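You operate a simulated robot arm through the tools that you are given. There is no shell and no other tool.

The job below is to be done with a simulated two-armed robot. You get a single attempt, and the scene is never put back.

TASK
Carry the green crate on the stand with both arms and set it on the top of the short steel bench.

The check looks at the end state, three seconds after you hand in, the way a careful person would. Anything else that was tipped, shoved, dropped, spilled or broken makes it a failure.

THE ROBOT
Two 7-joint arms with two-finger parallel grippers on one trunk, on a base that moves. Base frame: it is fixed to the floor where the robot stands at the start and does not move with it; the origin is under the middle of the robot, x ahead of it, y to its left, z up. Units: mm, rad, N and s.
The left shoulder is at the start at [-107, 119, 753], the right one opposite. With the tool pointing down near the work surface each hand reaches from about 140 to 580 mm from the robot's upright axis, wherever it stands, measured 20 degrees to its own side. Places, roughly: top of the short steel bench [-1400, -1500, 800]. Payload 3.43 kg a hand.
The TCP of each hand is the grasp point between the finger pads, 30 mm short of the fingertips. In the tool frame z runs along the fingers and y along their closing line. The gripper opens to 94 mm. The fingers are 28 mm wide and 10 mm thick; the gripper's body (50 by 96 mm) begins 55 mm behind the TCP.
Orientation is told as [roll, pitch, yaw] about the base's x, y, z axes, in that order, counted from this pose: with the fingers straight down and closing along the base's y, the tool's x points along the base's -x, its y along +y and its z along -z.

THE INTERFACE
- The arms move only by the tool nudge_tool. It takes "left_targets", "right_targets" or both (then of equal length, played together; a hand with none holds still); each is a list of rows, each an object (a shift or turn left out is 0, a gripper value left out holds the last) with "dr": the turn, a rotation vector about the tool's x, y, z in units of 180 degrees (1.0 is 180 degrees), a list of three; "dp": the shift along the tool's x, y, z in units of 300 mm (1.0 is 300 mm), a list of three; "grip": the finger opening in mm, from 0 to 94. In form: [{"dr": [ax, ay, az], "dp": [x, y, z], "grip": grip}, ...]. A call has 1 to 20 rows; each row is the pose to reach, as a shift and turn from the pose commanded when the call began, along the tool's axes at that moment. A call with a number of a shift or a turn outside -1 to 1 is refused whole. A row lasts 0.2 s, in which the tool goes at most 50 mm and 0.15 rad; a call with a longer step from one row to the next is refused whole, and so is a gripper value outside its range. A pose out of reach is approached as far as the arm can. The call stops where the force on the tool passes 40 N (or 10 N more than at its start, if that is more) or the arm is blocked; 0.2 s more then pass. Each finger travels about 153 mm/s and halts on what it meets, pressing with about 28 N; the grip force reading is that of the motor and also rises with nothing between the fingers. The clock runs only during rows and for 0.2 s after the last one: add rows that repeat a pose to give the fingers time. It gives the time, the measured TCP pose, the force on the tool (base axes), the opening and the grip force at its end, in the units of the frame above (readings bear some noise), with the torque about the TCP (base axes, N m) and any sound that the robot's microphone picked up.
- Cameras (640 x 400 px; columns grow to the right, rows downward): "scene" is now at [20.3, 22.8, 1444.1]; the picture's right is [0.36, -0.93, 0.00], its down [-0.82, -0.32, -0.47] and it looks along [0.44, 0.17, -0.88] (base axes); focal length 281 px, centre (320, 200). "left" rides on the left gripper at [76, -14, -102] in its tool frame; the picture's right is [0.18, 0.98, 0.00], its down [-0.75, 0.14, -0.64] and it looks along [-0.63, 0.12, 0.77] (tool axes); focal length 243 px, centre (320, 200). "right" rides on the right gripper at [76, 14, -103] in its tool frame; the picture's right is [-0.18, 0.98, 0.00], its down [-0.75, -0.14, -0.64] and it looks along [-0.63, -0.12, 0.77] (tool axes); focal length 243 px, centre (320, 200). There is no depth. A picture from a camera that has moved, and an enlarged one, comes with that camera's place and axes in the base frame and with its lens.
- capture(camera): a new picture of that camera. The clock stands still meanwhile.
- slide_trunk(by): moves the trunk up (or, below 0, down) by that many mm; the arms and the scene camera ride with it, the base frame stays. It gives what a move gives, with no picture.
- base_move(legs): drives the robot by 1 to 6 legs, each [ahead, left, turn to the left] in mm, mm and rad, along the robot's own axes; the way and the turn of a leg run together, so that a leg with both is an arc; at most 1500 mm and 3.142 rad a leg. The arms and the cameras ride along, it lands a little off, and it stops where it bumps. It gives what a move gives.
- pan_tilt(pan, tilt): turns the head with the scene camera to pan (to the left, within 2.496 rad either way) and tilt (down, from -0.506 to 1.204), counted from straight ahead of the robot (the tilt from the chest, where the trunk bows). It gives what a move gives.
- close_up(camera, box): a new picture of the part [left, top, right, bottom] of that camera's present view, enlarged. The clock stands still meanwhile.
- finish_job(): hands the job in; it is judged then, once.

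Nothing tells you exact positions but the pictures and the camera data. Unless the task says otherwise, let go and move clear before handing in.

The tools are called by a JSON object that holds its "method" and its "body". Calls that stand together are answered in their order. nudge_tool: Moves the arms, as the interface text tells. Its arguments: {"type":"object","properties":{"left_targets":{"type":"array","items":{"type":"object","properties":{"dr":{"type":"array","items":{"type":"number"}},"dp":{"type":"array","items":{"type":"number"}},"grip":{"type":"number"}}}},"right_targets":{"type":"array","items":{"type":"object","properties":{"dr":{"type":"array","items":{"type":"number"}},"dp":{"type":"array","items":{"type":"number"}},"grip":{"type":"number"}}}}},"required":[]} The other tools are called the same way: slide_trunk (by) moves the trunk up or down; base_move (legs) drives the base; pan_tilt (pan, tilt) turns the head that bears the scene camera; capture (camera) takes a picture; close_up (camera, box) takes an enlarged picture of a part of a camera's view; finish_job () hands the job in.

At the start:

```text
time: 0.0
left_tcp_pos: [355.4, 241.6, 837.5]
left_orientation: [-0.002, -0.001, 0.0]
left_contact_force: [0.3, 0.3, 0.0]
left_wrist_torque: [-0.02, -0.01, -0.01]
left_width: 93.7
left_gripper_force: 0.1
right_tcp_pos: [295.6, -37.5, 889.3]
right_orientation: [0.001, 0.001, 0.0]
right_contact_force: [0.0, 0.1, -0.1]
right_wrist_torque: [0.03, 0.01, -0.01]
right_width: 94.0
right_gripper_force: 0.0
trunk travel left (down, up): [-175.0, 160.0]
robot x, y, heading: [-1.9, 0.5, 0.005]
head pan, tilt (commanded): [0.368, 1.077]
```

scene: 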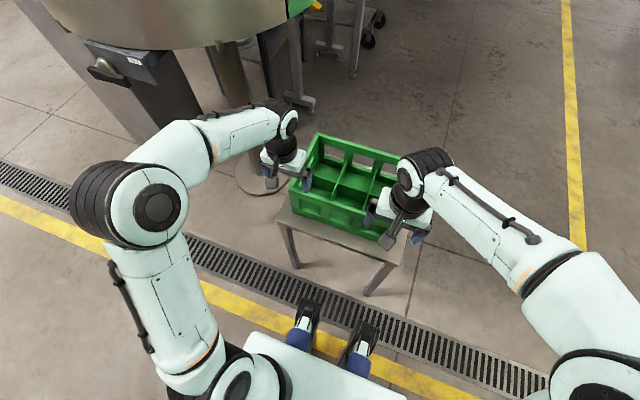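
right: 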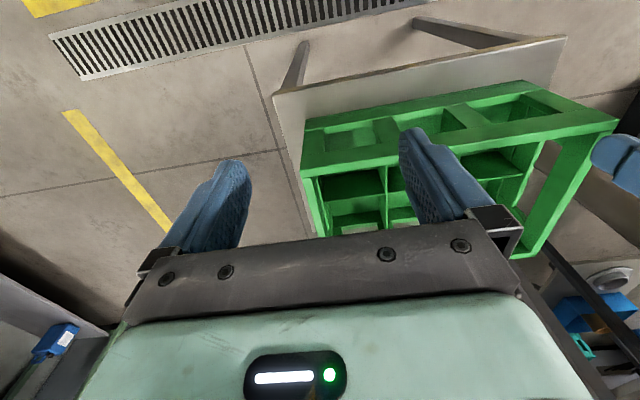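
left: 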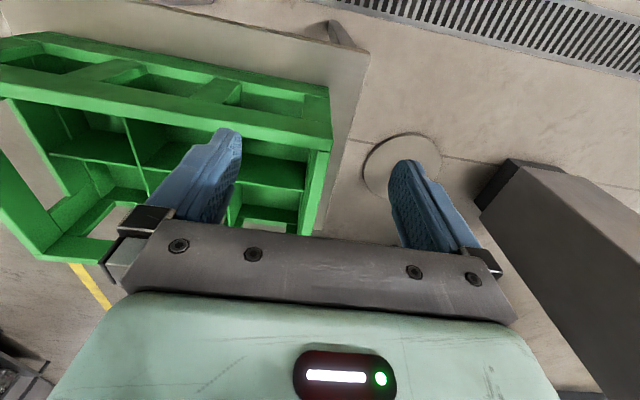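

I see a green crate with open slots on a small stand in front of the robot, with both hands hovering beside it. I'll take a closer look first to work out the crate's geometry.

{"method": "close_up", "body": {"camera": "scene", "box": [240, 90, 480, 310]}}

{"method": "close_up", "body": {"camera": "right", "box": [240, 20, 640, 270]}}

{"method": "close_up", "body": {"camera": "left", "box": [0, 0, 400, 270]}}

```text
1.82 times, centred on (360, 200) of scene
camera zoom: at [20.3, 22.8, 1444.1], right [0.36, -0.93, 0.0], down [-0.82, -0.32, -0.47], along [0.44, 0.17, -0.88], focal length 511 px, centre (247, 200)
```

zoom: 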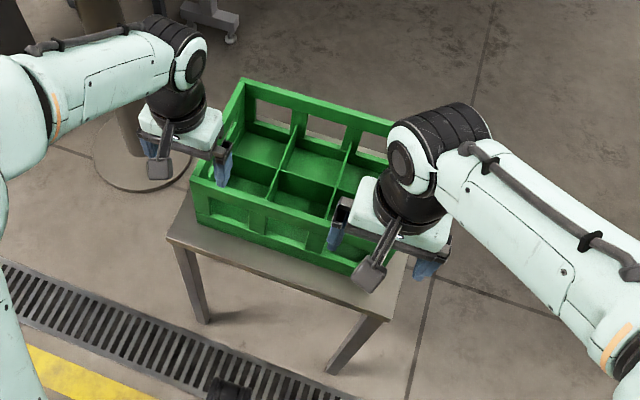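

```text
1.60 times, centred on (440, 145) of right
camera zoom: at [219.6, -23.8, 992.9], right [0.18, 0.98, 0.0], down [0.75, -0.14, 0.64], along [0.63, -0.12, -0.77], focal length 388 px, centre (128, 288)
```

zoom: 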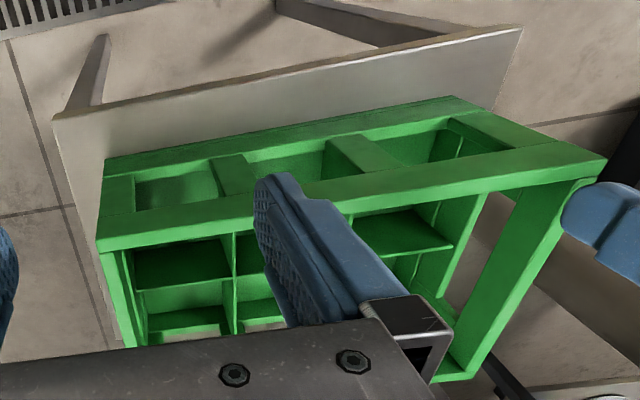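

```text
1.48 times, centred on (200, 135) of left
camera zoom: at [278.7, 228.1, 940.6], right [-0.18, 0.98, 0.0], down [0.75, 0.14, 0.64], along [0.63, 0.12, -0.77], focal length 359 px, centre (498, 296)
```

zoom: 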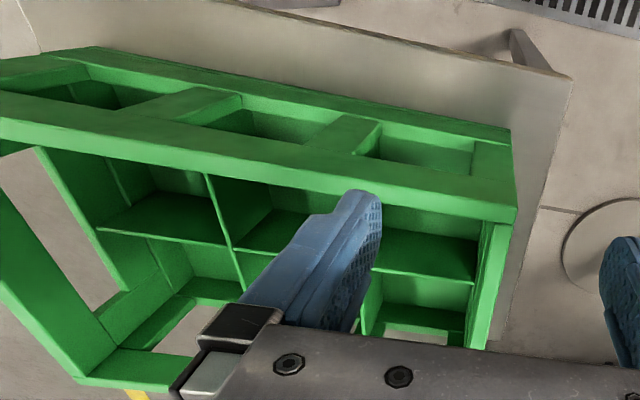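

The crate has an open top, with inner dividers and openings in its walls. I'll look around towards the bench, behind and to the right, to see the route and where to put the crate down.

{"method": "pan_tilt", "body": {"pan": -2.2, "tilt": 0.5}}

{"method": "capture", "body": {"camera": "scene"}}

{"method": "pan_tilt", "body": {"pan": -1.3, "tilt": 0.5}}

{"method": "capture", "body": {"camera": "scene"}}

{"method": "pan_tilt", "body": {"pan": 2.4, "tilt": 0.5}}

{"method": "capture", "body": {"camera": "scene"}}

{"method": "pan_tilt", "body": {"pan": 1.2, "tilt": 0.5}}

{"method": "capture", "body": {"camera": "scene"}}

{"method": "pan_tilt", "body": {"pan": 0.0, "tilt": 0.7}}

{"method": "capture", "body": {"camera": "scene"}}

```text
time: 2.3
left_tcp_pos: [355.6, 241.0, 837.2]
left_orientation: [0.0, 0.001, 0.0]
left_contact_force: [0.1, -0.5, 0.5]
left_wrist_torque: [-0.02, 0.03, 0.03]
left_width: 93.9
left_gripper_force: 0.0
right_tcp_pos: [294.9, -38.3, 890.9]
right_orientation: [0.001, 0.001, 0.001]
right_contact_force: [0.4, -1.3, -1.0]
right_wrist_torque: [-0.02, 0.01, 0.0]
right_width: 93.9
right_gripper_force: 0.0
trunk travel left (down, up): [-175.0, 160.0]
robot x, y, heading: [-2.8, -0.6, 0.0]
head pan, tilt (commanded): [-2.201, 0.499]
```

```text
taken
camera scene: at [-93.6, -74.1, 1490.3], right [-0.81, 0.59, 0.0], down [0.28, 0.39, -0.88], along [-0.52, -0.71, -0.48], focal length 281 px, centre (320, 200)
```

scene: 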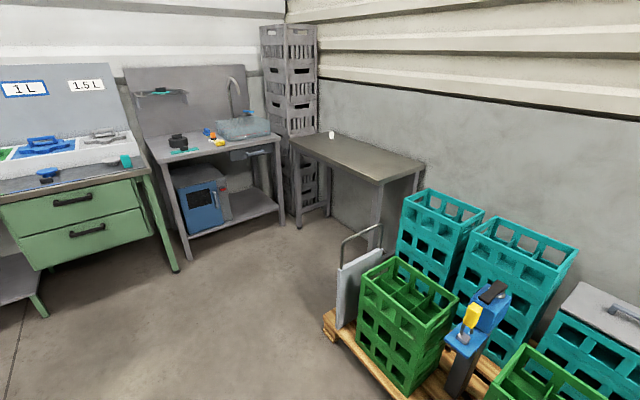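

```text
time: 3.5
left_tcp_pos: [355.1, 241.6, 837.0]
left_orientation: [-0.001, -0.001, -0.001]
left_contact_force: [-0.4, -0.4, -0.6]
left_wrist_torque: [0.02, 0.02, 0.02]
left_width: 93.8
left_gripper_force: 0.1
right_tcp_pos: [294.0, -38.5, 890.2]
right_orientation: [0.001, 0.0, 0.001]
right_contact_force: [0.0, 0.5, 0.3]
right_wrist_torque: [0.03, 0.02, 0.04]
right_width: 93.8
right_gripper_force: 0.1
trunk travel left (down, up): [-175.0, 160.0]
robot x, y, heading: [-1.5, 4.0, -0.002]
head pan, tilt (commanded): [-1.3, 0.499]
```

```text
taken
camera scene: at [-15.8, -88.2, 1490.3], right [-0.96, -0.27, 0.0], down [-0.13, 0.46, -0.88], along [0.23, -0.85, -0.48], focal length 281 px, centre (320, 200)
```

scene: 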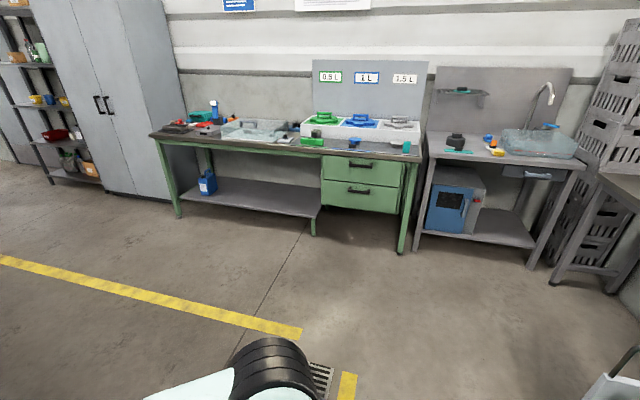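

```text
time: 6.6
left_tcp_pos: [356.0, 241.3, 836.7]
left_orientation: [0.001, 0.0, 0.0]
left_contact_force: [-0.8, 0.2, -0.3]
left_wrist_torque: [-0.02, 0.0, -0.01]
left_width: 93.9
left_gripper_force: 0.1
right_tcp_pos: [294.1, -37.9, 890.3]
right_orientation: [0.0, -0.001, -0.002]
right_contact_force: [0.0, -0.9, -0.2]
right_wrist_torque: [0.02, 0.02, 0.04]
right_width: 94.1
right_gripper_force: 0.0
trunk travel left (down, up): [-175.0, 160.0]
robot x, y, heading: [0.3, 0.7, -0.006]
head pan, tilt (commanded): [2.4, 0.499]
```

```text
taken
camera scene: at [-107.1, 61.0, 1490.3], right [0.68, 0.74, 0.0], down [0.35, -0.32, -0.88], along [-0.65, 0.59, -0.48], focal length 281 px, centre (320, 200)
```

scene: 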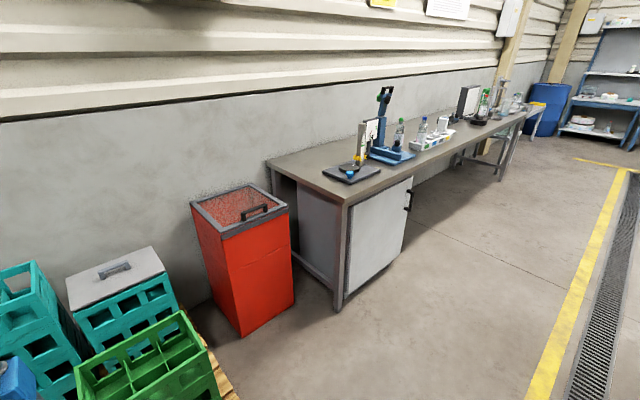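

```text
time: 8.0
left_tcp_pos: [355.3, 242.4, 838.1]
left_orientation: [0.0, 0.001, 0.0]
left_contact_force: [-0.2, 0.7, -0.6]
left_wrist_torque: [0.0, -0.03, -0.03]
left_width: 94.1
left_gripper_force: 0.0
right_tcp_pos: [293.9, -37.7, 890.5]
right_orientation: [0.001, -0.001, 0.0]
right_contact_force: [0.8, 0.0, -0.6]
right_wrist_torque: [-0.01, 0.0, 0.05]
right_width: 94.1
right_gripper_force: 0.1
trunk travel left (down, up): [-175.0, 160.0]
robot x, y, heading: [0.7, 0.2, 0.002]
head pan, tilt (commanded): [1.201, 0.499]
```

```text
taken
camera scene: at [-7.2, 84.4, 1490.3], right [0.93, -0.36, 0.0], down [-0.17, -0.45, -0.88], along [0.32, 0.82, -0.48], focal length 281 px, centre (320, 200)
```

scene: 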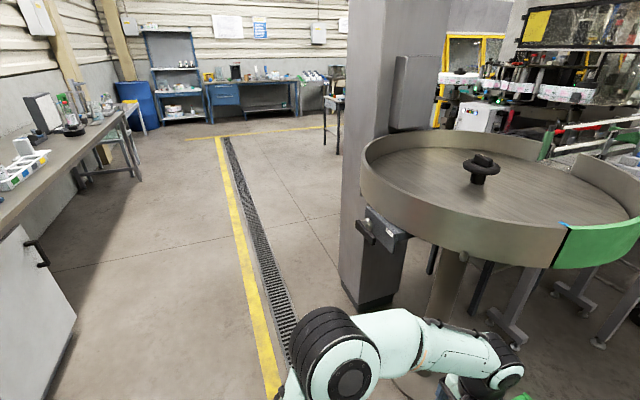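

```text
time: 9.4
left_tcp_pos: [355.1, 241.1, 838.1]
left_orientation: [-0.002, 0.0, 0.001]
left_contact_force: [0.1, 0.7, -0.4]
left_wrist_torque: [0.01, -0.01, -0.02]
left_width: 93.9
left_gripper_force: 0.2
right_tcp_pos: [294.3, -39.1, 890.2]
right_orientation: [0.0, 0.001, 0.0]
right_contact_force: [-0.1, -0.4, -0.2]
right_wrist_torque: [0.01, 0.01, 0.03]
right_width: 93.8
right_gripper_force: 0.1
trunk travel left (down, up): [-175.0, 160.0]
robot x, y, heading: [0.6, -1.8, -0.001]
head pan, tilt (commanded): [0.0, 0.7]
```

```text
taken
camera scene: at [44.9, -0.4, 1472.6], right [0.0, -1.0, 0.0], down [-0.64, 0.0, -0.77], along [0.77, 0.0, -0.64], focal length 281 px, centre (320, 200)
```

scene: 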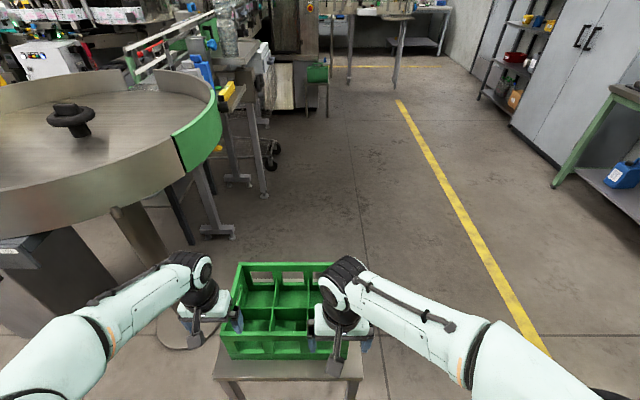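

The plain steel bench with a small white object on it matches the place given in the task, at about (350,156) in that picture. I'll zoom in on it and on the pallet next to it.

{"method": "pan_tilt", "body": {"pan": -2.2, "tilt": 0.5}}

{"method": "close_up", "body": {"camera": "scene", "box": [270, 100, 450, 220]}}

{"method": "close_up", "body": {"camera": "scene", "box": [240, 100, 560, 300]}}

{"method": "pan_tilt", "body": {"pan": -2.4, "tilt": 0.8}}

{"method": "capture", "body": {"camera": "scene"}}

```text
time: 11.4
left_tcp_pos: [354.5, 240.9, 837.1]
left_orientation: [0.001, 0.0, -0.001]
left_contact_force: [0.3, -0.6, 0.9]
left_wrist_torque: [0.01, 0.03, 0.03]
left_width: 93.9
left_gripper_force: 0.0
right_tcp_pos: [295.2, -38.3, 891.1]
right_orientation: [0.0, 0.001, 0.001]
right_contact_force: [-0.1, 0.1, -0.1]
right_wrist_torque: [0.0, -0.03, 0.01]
right_width: 94.2
right_gripper_force: 0.0
trunk travel left (down, up): [-175.0, 160.0]
robot x, y, heading: [-1.7, -1.9, 0.002]
head pan, tilt (commanded): [-2.201, 0.499]
```

```text
3.33 times, centred on (360, 160) of scene
camera zoom: at [-93.6, -74.1, 1490.3], right [-0.81, 0.59, 0.0], down [0.28, 0.39, -0.88], along [-0.52, -0.71, -0.48], focal length 936 px, centre (187, 333)
```

zoom: 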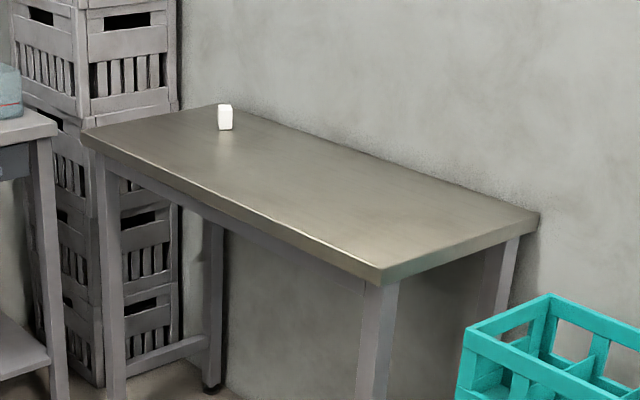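

```text
2.00 times, centred on (400, 200) of scene
camera zoom: at [-93.6, -74.1, 1490.3], right [-0.81, 0.59, 0.0], down [0.28, 0.39, -0.88], along [-0.52, -0.71, -0.48], focal length 562 px, centre (160, 200)
```

zoom: 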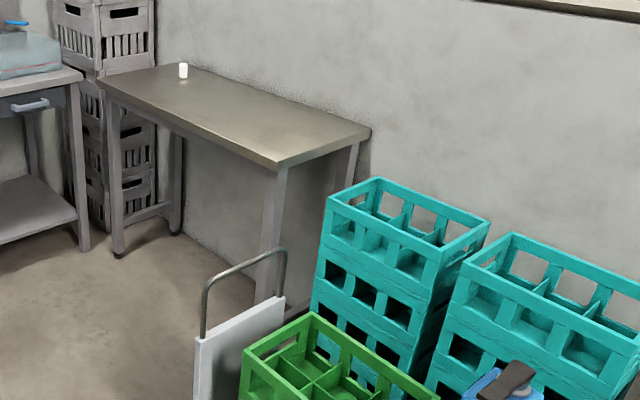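

```text
time: 12.2
left_tcp_pos: [354.8, 240.7, 837.6]
left_orientation: [-0.001, 0.001, -0.001]
left_contact_force: [-0.1, -0.4, 0.1]
left_wrist_torque: [-0.01, 0.03, 0.02]
left_width: 94.1
left_gripper_force: 0.0
right_tcp_pos: [295.5, -38.8, 890.3]
right_orientation: [0.001, 0.001, 0.0]
right_contact_force: [-0.1, 0.6, -0.7]
right_wrist_torque: [0.04, -0.03, -0.02]
right_width: 93.9
right_gripper_force: 0.0
trunk travel left (down, up): [-175.0, 160.0]
robot x, y, heading: [-3.1, 0.3, 0.0]
head pan, tilt (commanded): [-2.4, 0.799]
```

```text
taken
camera scene: at [-99.5, -55.1, 1464.4], right [-0.68, 0.74, 0.0], down [0.53, 0.48, -0.7], along [-0.51, -0.47, -0.72], focal length 281 px, centre (320, 200)
```

scene: 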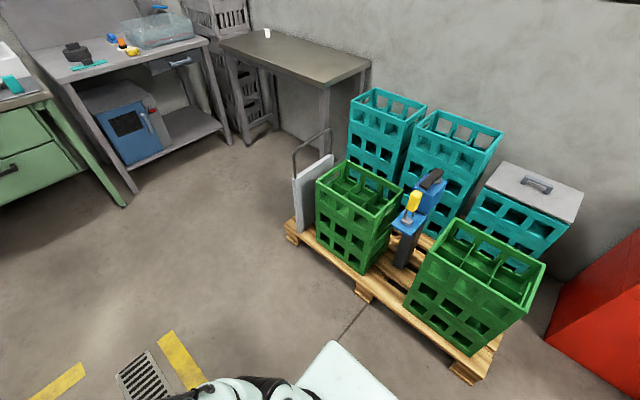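

The bench top spans roughly x −1700..−1240 and y −2127..−1075, and a small white object sits near [−1550, −1914], well away from where I'd put the crate. Next I'll look straight down at the crate and the robot's front.

{"method": "pan_tilt", "body": {"pan": 0.2, "tilt": 1.2}}

{"method": "capture", "body": {"camera": "scene"}}

{"method": "close_up", "body": {"camera": "scene", "box": [220, 40, 460, 190]}}

```text
time: 14.6
left_tcp_pos: [354.8, 241.4, 837.1]
left_orientation: [0.0, 0.0, 0.0]
left_contact_force: [0.5, 0.7, 0.2]
left_wrist_torque: [-0.01, -0.02, 0.03]
left_width: 94.2
left_gripper_force: 0.2
right_tcp_pos: [295.9, -37.6, 889.0]
right_orientation: [0.001, 0.0, 0.001]
right_contact_force: [0.2, -0.7, 0.5]
right_wrist_torque: [-0.04, 0.0, 0.01]
right_width: 94.2
right_gripper_force: 0.1
trunk travel left (down, up): [-175.0, 160.0]
robot x, y, heading: [-1.9, -2.1, 0.0]
head pan, tilt (commanded): [0.201, 1.201]
```

```text
taken
camera scene: at [14.8, 10.6, 1436.6], right [0.2, -0.98, 0.0], down [-0.91, -0.19, -0.36], along [0.36, 0.07, -0.93], focal length 281 px, centre (320, 200)
```

scene: 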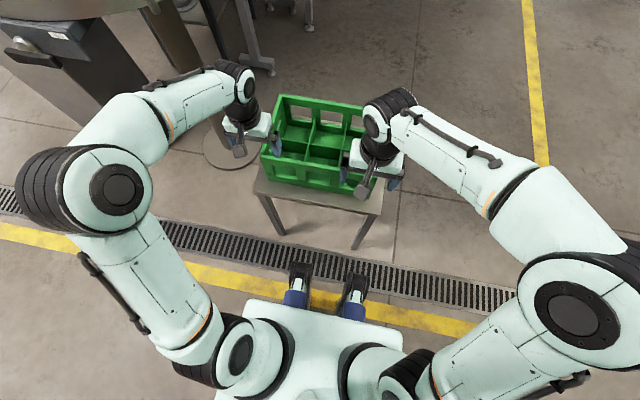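

```text
2.67 times, centred on (340, 115) of scene
camera zoom: at [14.8, 10.6, 1436.6], right [0.2, -0.98, 0.0], down [-0.91, -0.19, -0.36], along [0.36, 0.07, -0.93], focal length 749 px, centre (267, 427)
```

zoom: 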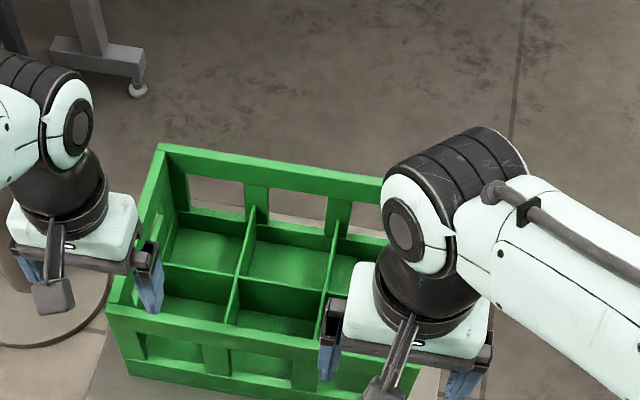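

The right arm hides the crate's right end. I'll move the right hand out to the side to clear the view.

{"method": "nudge_tool", "body": {"right_targets": [{"dp": [0, -0.15, 0]}, {"dp": [0, -0.3, 0]}, {"dp": [0, -0.45, 0]}, {"dp": [0, -0.6, 0]}, {"dp": [0, -0.6, 0]}]}}

{"method": "close_up", "body": {"camera": "scene", "box": [220, 70, 420, 230]}}

{"method": "capture", "body": {"camera": "right"}}

```text
time: 15.8
left_tcp_pos: [356.3, 240.6, 837.5]
left_orientation: [-0.001, 0.002, 0.001]
left_contact_force: [0.3, -0.1, 0.5]
left_wrist_torque: [0.01, 0.01, -0.02]
left_width: 94.1
left_gripper_force: 0.1
right_tcp_pos: [291.4, -218.9, 888.7]
right_orientation: [-0.001, 0.0, 0.001]
right_contact_force: [-0.3, -0.3, 0.0]
right_wrist_torque: [0.01, 0.0, -0.02]
right_width: 94.0
right_gripper_force: 0.1
trunk travel left (down, up): [-175.0, 160.0]
robot x, y, heading: [2.2, 0.1, 0.002]
head pan, tilt (commanded): [0.201, 1.201]
```

```text
2.50 times, centred on (320, 150) of scene
camera zoom: at [14.9, 10.9, 1436.6], right [0.2, -0.98, 0.0], down [-0.91, -0.19, -0.36], along [0.35, 0.07, -0.93], focal length 702 px, centre (320, 325)
```

zoom: 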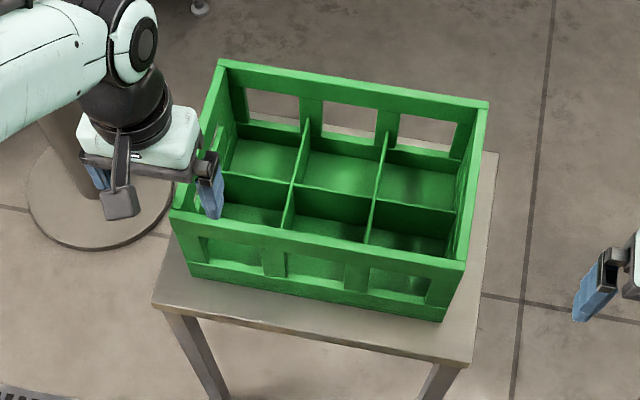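

```text
taken
camera right: at [217.8, -204.4, 992.6], right [0.18, 0.98, 0.0], down [0.75, -0.14, 0.64], along [0.63, -0.12, -0.77], focal length 243 px, centre (320, 200)
```

right: 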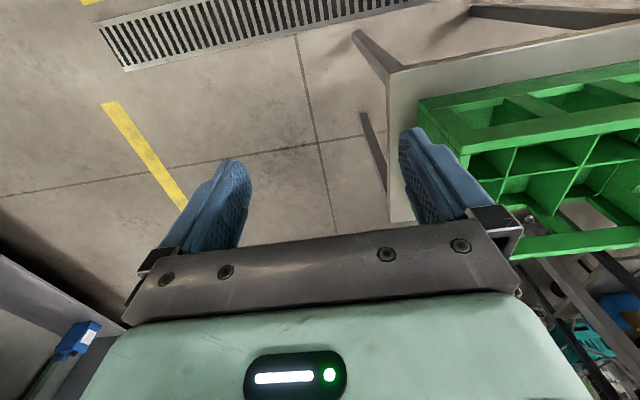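

Triangulating from two cameras, the stand top is at z≈606, x 318..635, y −120..293. The crate lies nearly square to me at x≈367..587, y≈−76..251, with its rim at z≈760. I'll shift the base left about 88 mm to centre on it, then look again.

{"method": "base_move", "body": {"legs": [[0, 88, 0]]}}

{"method": "pan_tilt", "body": {"pan": 0.0, "tilt": 1.15}}

{"method": "capture", "body": {"camera": "scene"}}

{"method": "close_up", "body": {"camera": "scene", "box": [230, 80, 410, 200]}}

{"method": "capture", "body": {"camera": "left"}}

{"method": "capture", "body": {"camera": "right"}}

```text
time: 17.2
left_tcp_pos: [356.2, 330.6, 837.7]
left_orientation: [0.0, 0.0, 0.001]
left_contact_force: [0.2, -0.2, 0.0]
left_wrist_torque: [-0.03, 0.0, 0.03]
left_width: 94.2
left_gripper_force: 0.0
right_tcp_pos: [292.8, -128.7, 889.9]
right_orientation: [-0.002, 0.001, 0.0]
right_contact_force: [0.1, 0.4, 0.3]
right_wrist_torque: [-0.02, 0.02, -0.02]
right_width: 93.9
right_gripper_force: 0.1
trunk travel left (down, up): [-175.0, 160.0]
robot x, y, heading: [-2.6, 87.1, -0.005]
head pan, tilt (commanded): [0.201, 1.201]
```

```text
time: 18.0
left_tcp_pos: [355.1, 330.5, 838.0]
left_orientation: [-0.001, -0.001, 0.001]
left_contact_force: [0.8, -0.2, -1.0]
left_wrist_torque: [-0.02, 0.01, 0.01]
left_width: 93.7
left_gripper_force: 0.1
right_tcp_pos: [293.5, -127.8, 890.3]
right_orientation: [0.0, -0.002, -0.001]
right_contact_force: [0.1, 0.1, -1.0]
right_wrist_torque: [-0.01, -0.01, 0.02]
right_width: 94.0
right_gripper_force: 0.0
trunk travel left (down, up): [-175.0, 160.0]
robot x, y, heading: [-0.7, 86.4, 0.003]
head pan, tilt (commanded): [0.0, 1.15]
```

```text
taken
camera scene: at [19.5, 88.5, 1439.5], right [0.0, -1.0, 0.0], down [-0.91, 0.0, -0.41], along [0.41, 0.0, -0.91], focal length 281 px, centre (320, 200)
```

scene: 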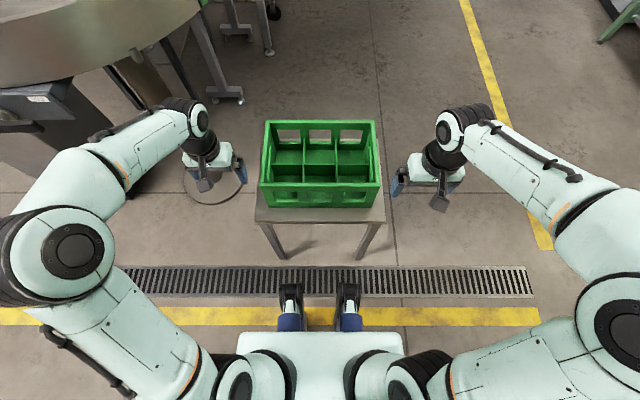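

```text
3.33 times, centred on (320, 140) of scene
camera zoom: at [19.5, 88.5, 1439.5], right [0.0, -1.0, 0.0], down [-0.91, 0.0, -0.41], along [0.41, 0.0, -0.91], focal length 936 px, centre (320, 400)
```

zoom: 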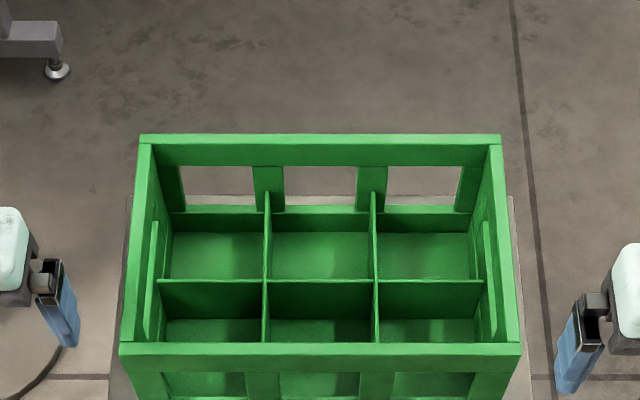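

```text
taken
camera left: at [278.5, 317.2, 940.6], right [-0.18, 0.98, 0.0], down [0.75, 0.14, 0.64], along [0.63, 0.12, -0.77], focal length 243 px, centre (320, 200)
```

left: 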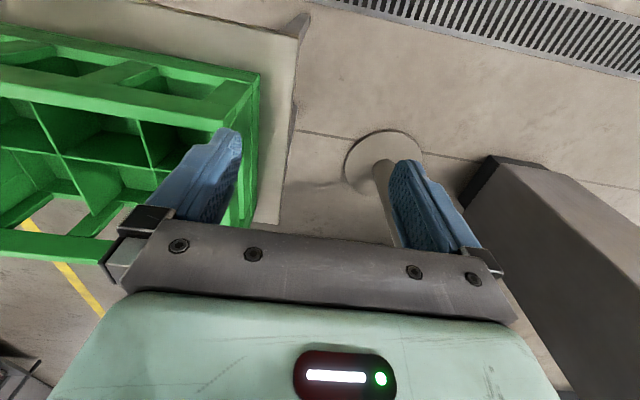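

```text
taken
camera right: at [217.9, -115.0, 992.5], right [0.18, 0.98, 0.0], down [0.75, -0.14, 0.64], along [0.63, -0.12, -0.77], focal length 243 px, centre (320, 200)
```

right: 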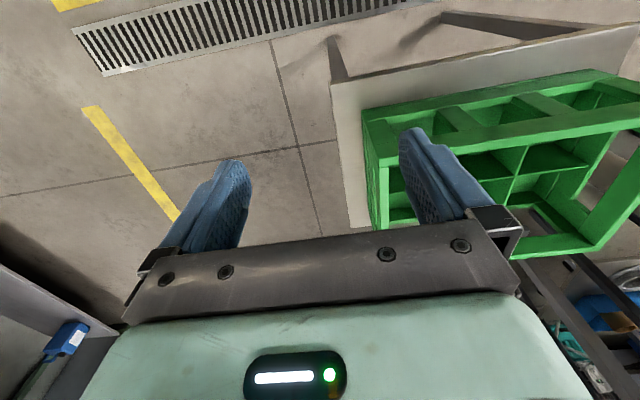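

The base is now centred on the crate (camera y=88.5, crate y≈−75..251). I'll look closely at the end walls and pin down the rim height.

{"method": "close_up", "body": {"camera": "right", "box": [330, 50, 530, 250]}}

{"method": "close_up", "body": {"camera": "left", "box": [120, 30, 320, 240]}}

{"method": "close_up", "body": {"camera": "scene", "box": [250, 110, 320, 190]}}

{"method": "close_up", "body": {"camera": "scene", "box": [325, 110, 395, 190]}}

```text
2.00 times, centred on (430, 150) of right
camera zoom: at [217.9, -115.0, 992.5], right [0.18, 0.98, 0.0], down [0.75, -0.14, 0.64], along [0.63, -0.12, -0.77], focal length 485 px, centre (100, 300)
```

zoom: 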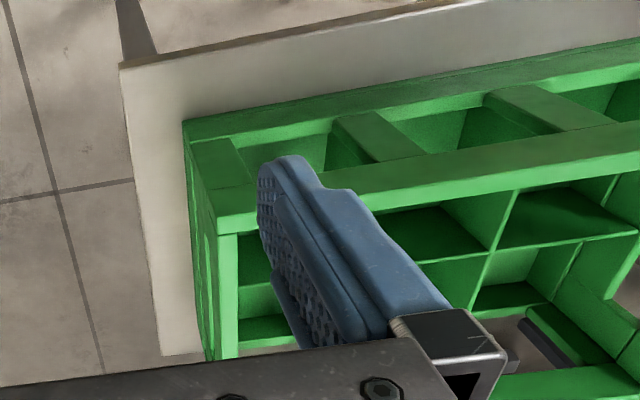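

```text
1.90 times, centred on (220, 135) of left
camera zoom: at [278.5, 317.2, 940.6], right [-0.18, 0.98, 0.0], down [0.75, 0.14, 0.64], along [0.63, 0.12, -0.77], focal length 462 px, centre (510, 324)
```

zoom: 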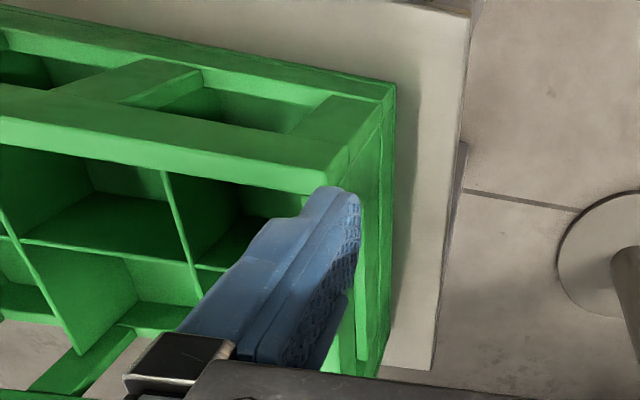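

```text
5.00 times, centred on (285, 150) of scene
camera zoom: at [19.5, 88.5, 1439.5], right [0.0, -1.0, 0.0], down [-0.91, 0.0, -0.41], along [0.41, 0.0, -0.91], focal length 1404 px, centre (495, 450)
```

zoom: 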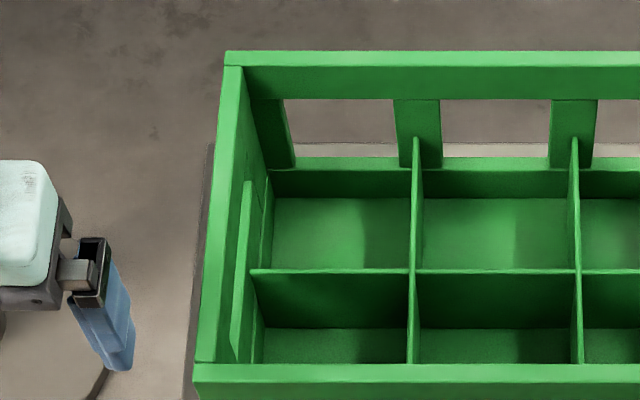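

```text
5.00 times, centred on (360, 150) of scene
camera zoom: at [19.5, 88.5, 1439.5], right [0.0, -1.0, 0.0], down [-0.91, 0.0, -0.41], along [0.41, 0.0, -0.91], focal length 1404 px, centre (120, 450)
```

zoom: 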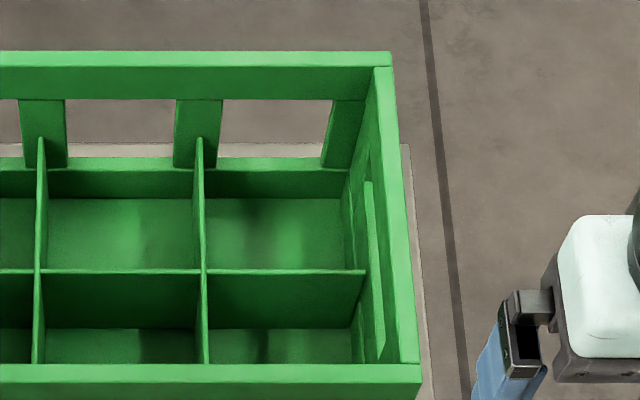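

The crate's end walls are about 12 mm thick with a handle slot under a top bar roughly 35 mm high, and the rim is at z≈755. The dividers are low, with tops near z≈685, so the inner fingers will clear them. I'll bring both hands above the middle of the end bars, left to [479, 247] and right to [479, −70].

{"method": "nudge_tool", "body": {"left_targets": [{"dp": [-0.0827, -0.0553, 0], "grip": 94}, {"dp": [-0.1653, -0.1107, 0]}, {"dp": [-0.248, -0.166, 0]}, {"dp": [-0.3307, -0.2213, 0]}, {"dp": [-0.4133, -0.2767, 0]}, {"dp": [-0.4133, -0.2767, 0]}], "right_targets": [{"dp": [-0.124, 0.0387, 0], "grip": 94}, {"dp": [-0.248, 0.0773, 0]}, {"dp": [-0.372, 0.116, 0]}, {"dp": [-0.496, 0.1547, 0]}, {"dp": [-0.62, 0.1933, 0]}, {"dp": [-0.62, 0.1933, 0]}]}}

{"method": "capture", "body": {"camera": "scene"}}

{"method": "close_up", "body": {"camera": "scene", "box": [220, 70, 420, 220]}}

{"method": "capture", "body": {"camera": "left"}}

{"method": "capture", "body": {"camera": "right"}}

```text
time: 19.4
left_tcp_pos: [478.2, 247.8, 836.2]
left_orientation: [0.001, 0.001, 0.0]
left_contact_force: [-0.3, 0.2, 0.1]
left_wrist_torque: [0.02, 0.0, -0.03]
left_width: 93.8
left_gripper_force: 0.0
right_tcp_pos: [479.1, -70.9, 890.5]
right_orientation: [0.0, -0.001, 0.002]
right_contact_force: [-0.3, -0.3, 0.1]
right_wrist_torque: [-0.02, -0.01, -0.01]
right_width: 94.0
right_gripper_force: 0.1
trunk travel left (down, up): [-175.0, 160.0]
robot x, y, heading: [3.4, 86.0, -0.0]
head pan, tilt (commanded): [0.0, 1.15]
```

```text
taken
camera scene: at [18.6, 88.5, 1439.5], right [0.0, -1.0, 0.0], down [-0.91, 0.0, -0.41], along [0.41, 0.0, -0.91], focal length 281 px, centre (320, 200)
```

scene: 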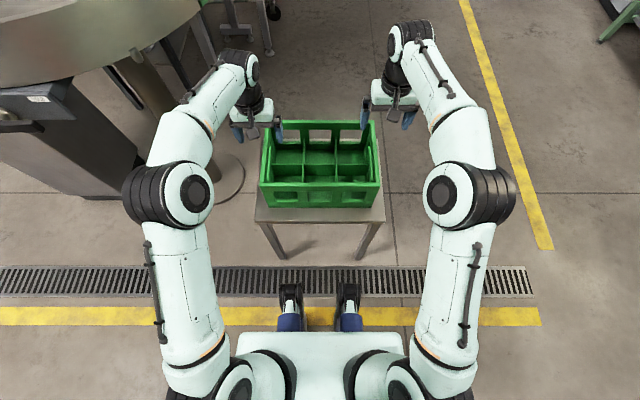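

```text
2.67 times, centred on (320, 145) of scene
camera zoom: at [18.6, 88.5, 1439.5], right [0.0, -1.0, 0.0], down [-0.91, 0.0, -0.41], along [0.41, 0.0, -0.91], focal length 749 px, centre (320, 347)
```

zoom: 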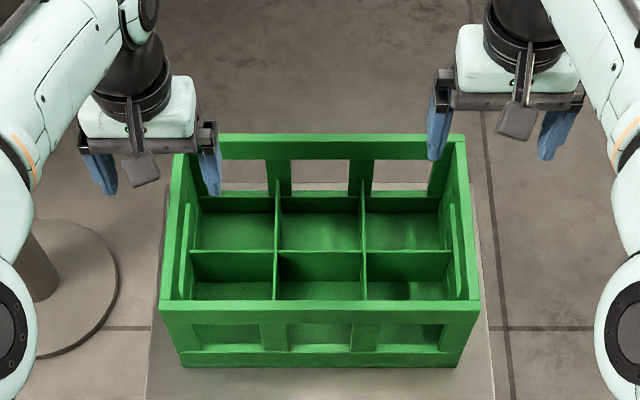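

```text
taken
camera left: at [401.6, 234.9, 940.0], right [-0.18, 0.98, 0.0], down [0.75, 0.14, 0.64], along [0.63, 0.12, -0.77], focal length 243 px, centre (320, 200)
```

left: 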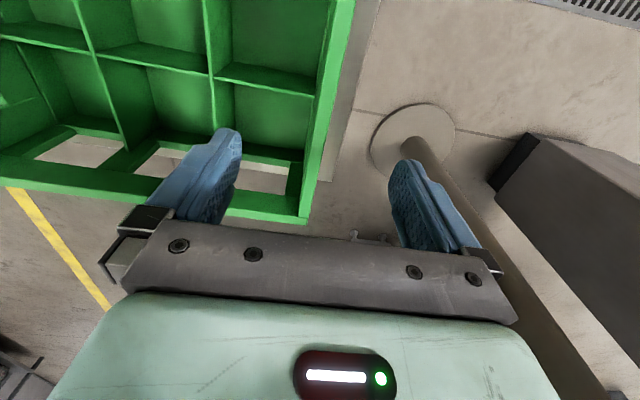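

```text
taken
camera right: at [404.3, -56.9, 994.5], right [0.18, 0.98, 0.0], down [0.75, -0.14, 0.64], along [0.63, -0.12, -0.77], focal length 243 px, centre (320, 200)
```

right: 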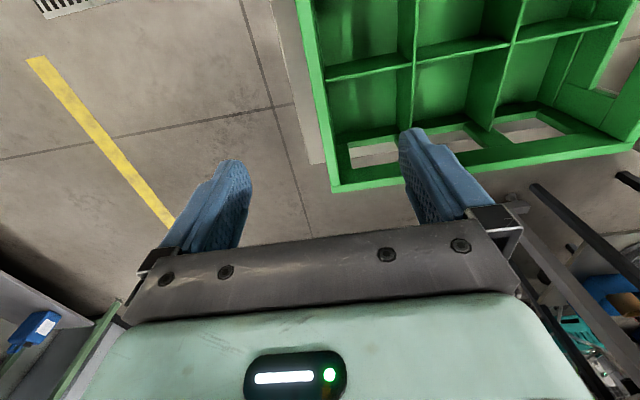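

Each end bar sits between its hand's open fingers. I'll lower both hands until the tips are just above the rim, then check the alignment.

{"method": "nudge_tool", "body": {"left_targets": [{"dp": [0, 0, 0.052]}, {"dp": [0, 0, 0.104]}, {"dp": [0, 0, 0.1567]}, {"dp": [0, 0, 0.1567]}], "right_targets": [{"dp": [0, 0, 0.11]}, {"dp": [0, 0, 0.22]}, {"dp": [0, 0, 0.333]}, {"dp": [0, 0, 0.333]}]}}

{"method": "close_up", "body": {"camera": "scene", "box": [220, 70, 420, 220]}}

{"method": "capture", "body": {"camera": "left"}}

{"method": "capture", "body": {"camera": "right"}}

```text
time: 20.4
left_tcp_pos: [478.6, 248.5, 791.9]
left_orientation: [0.0, 0.0, 0.001]
left_contact_force: [-0.3, 0.8, -0.1]
left_wrist_torque: [0.02, -0.02, -0.02]
left_width: 94.1
left_gripper_force: 0.1
right_tcp_pos: [479.3, -69.9, 790.6]
right_orientation: [0.001, -0.001, 0.0]
right_contact_force: [0.1, 0.2, 0.2]
right_wrist_torque: [0.02, -0.01, 0.01]
right_width: 94.1
right_gripper_force: 0.1
trunk travel left (down, up): [-175.0, 160.0]
robot x, y, heading: [0.8, 86.9, 0.001]
head pan, tilt (commanded): [0.0, 1.15]
```

```text
2.67 times, centred on (320, 145) of scene
camera zoom: at [19.3, 88.5, 1439.5], right [0.0, -1.0, 0.0], down [-0.91, 0.0, -0.41], along [0.41, 0.0, -0.91], focal length 749 px, centre (320, 347)
```

zoom: 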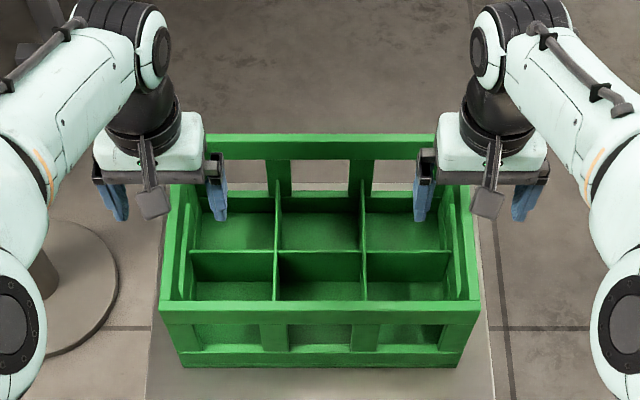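

```text
taken
camera left: at [402.1, 234.6, 894.1], right [-0.18, 0.98, 0.0], down [0.75, 0.14, 0.64], along [0.63, 0.12, -0.77], focal length 243 px, centre (320, 200)
```

left: 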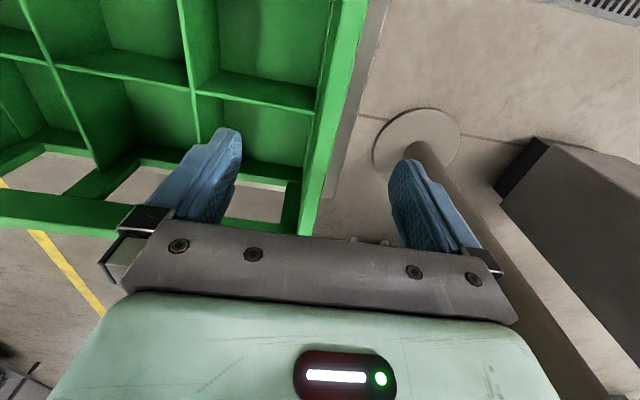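

```text
taken
camera right: at [403.8, -55.3, 893.1], right [0.18, 0.98, 0.0], down [0.75, -0.14, 0.64], along [0.63, -0.12, -0.77], focal length 243 px, centre (320, 200)
```

right: 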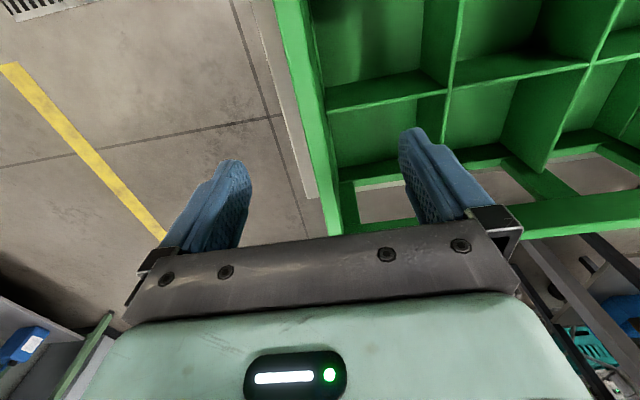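

The bars line up with the middle between the fingers, within about 1–2 mm. I'll lower to z≈738, which puts the pads on the top bar, without closing yet.

{"method": "nudge_tool", "body": {"left_targets": [{"dp": [0, 0, 0.044]}, {"dp": [0, 0, 0.088]}, {"dp": [0, 0, 0.132]}, {"dp": [0, 0, 0.175]}, {"dp": [0, 0, 0.175]}], "right_targets": [{"dp": [0, 0, 0.043]}, {"dp": [0, 0, 0.086]}, {"dp": [0, 0, 0.13]}, {"dp": [0, 0, 0.173]}, {"dp": [0, 0, 0.173]}]}}

{"method": "close_up", "body": {"camera": "scene", "box": [220, 70, 420, 220]}}

{"method": "capture", "body": {"camera": "left"}}

{"method": "capture", "body": {"camera": "right"}}

```text
time: 21.6
left_tcp_pos: [479.0, 248.2, 737.9]
left_orientation: [0.001, -0.001, 0.002]
left_contact_force: [0.4, -0.8, 0.0]
left_wrist_torque: [-0.01, -0.04, 0.02]
left_width: 94.3
left_gripper_force: 0.1
right_tcp_pos: [477.9, -72.0, 738.6]
right_orientation: [-0.003, -0.001, -0.001]
right_contact_force: [0.5, 0.5, 0.6]
right_wrist_torque: [0.04, 0.01, 0.03]
right_width: 94.3
right_gripper_force: 0.0
trunk travel left (down, up): [-175.0, 160.0]
robot x, y, heading: [1.1, 88.9, 0.005]
head pan, tilt (commanded): [0.0, 1.15]
```

```text
2.67 times, centred on (320, 145) of scene
camera zoom: at [19.4, 88.5, 1439.5], right [0.0, -1.0, 0.0], down [-0.91, 0.0, -0.41], along [0.41, 0.0, -0.91], focal length 749 px, centre (320, 347)
```

zoom: 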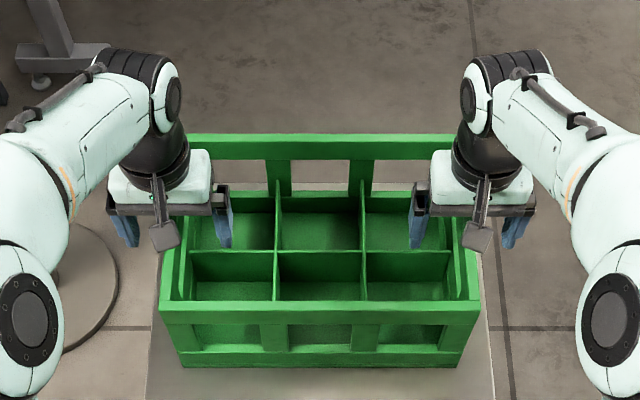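

```text
taken
camera left: at [402.1, 234.6, 841.4], right [-0.18, 0.98, 0.0], down [0.75, 0.14, 0.64], along [0.63, 0.12, -0.77], focal length 243 px, centre (320, 200)
```

left: 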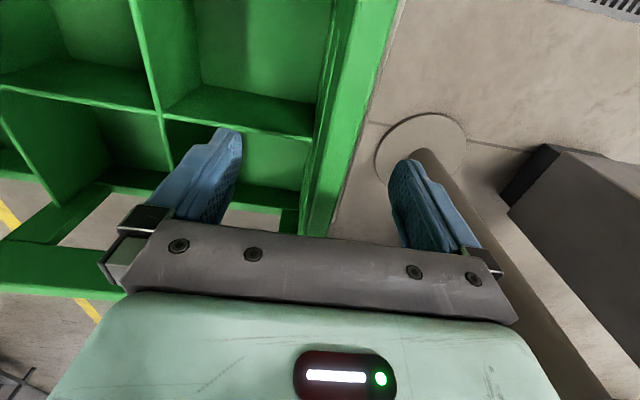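

```text
taken
camera right: at [402.8, -56.2, 840.7], right [0.18, 0.98, 0.0], down [0.75, -0.14, 0.64], along [0.63, -0.12, -0.77], focal length 243 px, centre (320, 200)
```

right: 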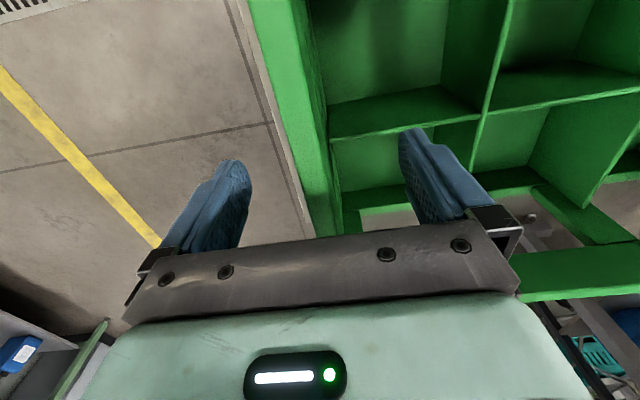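

No contact, and the hands are in place. I'll close both grippers on the end bars together.

{"method": "nudge_tool", "body": {"left_targets": [{"grip": 0}, {"grip": 0}, {"grip": 0}, {"grip": 0}, {"grip": 0}], "right_targets": [{"grip": 0}, {"grip": 0}, {"grip": 0}, {"grip": 0}, {"grip": 0}]}}

{"method": "close_up", "body": {"camera": "scene", "box": [220, 70, 420, 220]}}

{"method": "capture", "body": {"camera": "left"}}

{"method": "capture", "body": {"camera": "right"}}

```text
time: 22.8
left_tcp_pos: [478.5, 248.5, 738.5]
left_orientation: [0.001, 0.001, 0.0]
left_contact_force: [-0.2, 8.6, -0.9]
left_wrist_torque: [-0.11, -0.06, -0.15]
left_width: 16.4
left_gripper_force: 27.9
right_tcp_pos: [477.1, -70.1, 738.8]
right_orientation: [-0.001, 0.0, 0.0]
right_contact_force: [0.1, -6.6, -0.4]
right_wrist_torque: [0.15, -0.09, 0.01]
right_width: 16.3
right_gripper_force: 28.0
trunk travel left (down, up): [-175.0, 160.0]
robot x, y, heading: [-2.8, 87.9, 0.003]
head pan, tilt (commanded): [0.0, 1.15]
```

```text
2.67 times, centred on (320, 145) of scene
camera zoom: at [19.5, 88.8, 1439.5], right [0.0, -1.0, 0.0], down [-0.91, 0.0, -0.41], along [0.41, 0.0, -0.91], focal length 749 px, centre (320, 347)
```

zoom: 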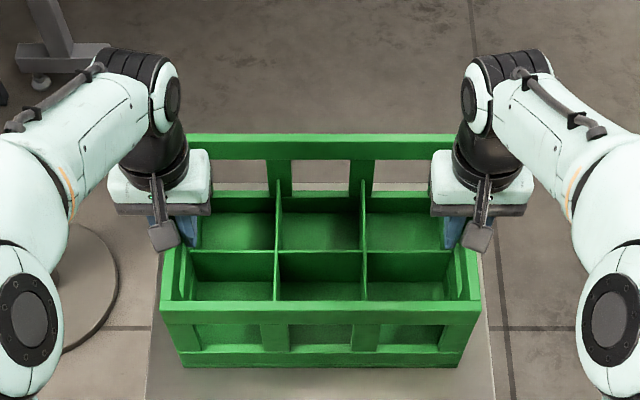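

```text
taken
camera left: at [402.2, 235.5, 841.5], right [-0.19, 0.98, 0.0], down [0.75, 0.14, 0.64], along [0.63, 0.12, -0.77], focal length 243 px, centre (320, 200)
```

left: 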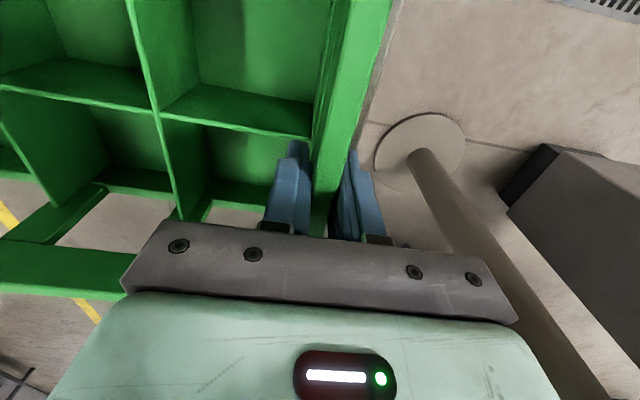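

```text
taken
camera right: at [402.9, -56.6, 840.8], right [0.18, 0.98, 0.0], down [0.75, -0.14, 0.64], along [0.63, -0.12, -0.77], focal length 243 px, centre (320, 200)
```

right: 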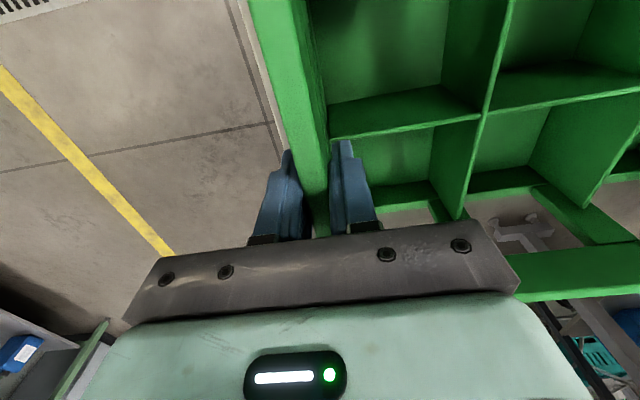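

Both hands hold the bars (16 mm wide, 28 N each). I'll lift 30 mm on the trunk as a test.

{"method": "slide_trunk", "body": {"by": 30}}

{"method": "close_up", "body": {"camera": "scene", "box": [220, 70, 420, 220]}}

{"method": "capture", "body": {"camera": "left"}}

{"method": "capture", "body": {"camera": "right"}}

```text
time: 23.5
left_tcp_pos: [479.5, 248.2, 767.1]
left_orientation: [0.003, 0.0, 0.002]
left_contact_force: [0.7, 10.3, -4.7]
left_wrist_torque: [-0.22, 0.06, 0.08]
left_width: 16.5
left_gripper_force: 27.8
right_tcp_pos: [479.3, -72.6, 766.9]
right_orientation: [-0.002, 0.002, -0.001]
right_contact_force: [-0.1, -9.8, -6.7]
right_wrist_torque: [0.08, -0.01, 0.09]
right_width: 16.3
right_gripper_force: 28.0
trunk travel left (down, up): [-205.0, 130.0]
robot x, y, heading: [-0.2, 88.2, -0.0]
head pan, tilt (commanded): [0.0, 1.15]
```

```text
2.67 times, centred on (320, 145) of scene
camera zoom: at [17.7, 88.5, 1468.2], right [0.0, -1.0, 0.0], down [-0.91, 0.0, -0.41], along [0.41, 0.0, -0.91], focal length 749 px, centre (320, 347)
```

zoom: 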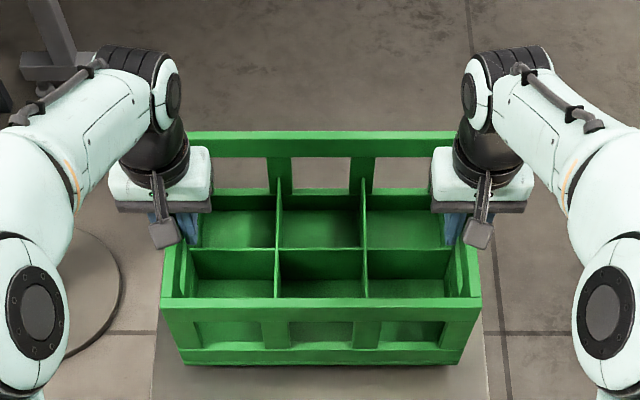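

```text
taken
camera left: at [402.9, 234.8, 870.6], right [-0.18, 0.98, 0.0], down [0.75, 0.14, 0.64], along [0.63, 0.12, -0.77], focal length 243 px, centre (320, 200)
```

left: 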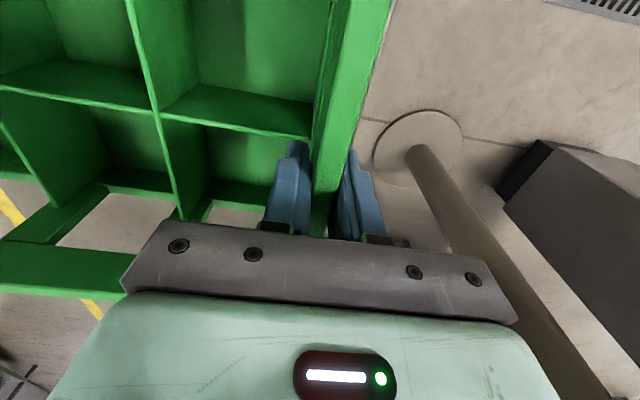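

```text
taken
camera right: at [404.3, -57.5, 870.1], right [0.18, 0.98, 0.0], down [0.75, -0.14, 0.64], along [0.63, -0.12, -0.77], focal length 243 px, centre (320, 200)
```

right: 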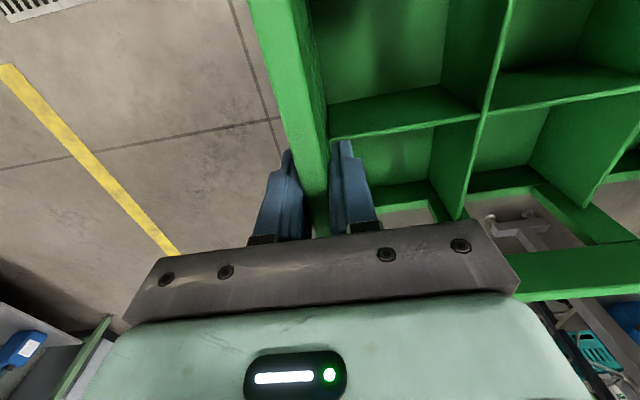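

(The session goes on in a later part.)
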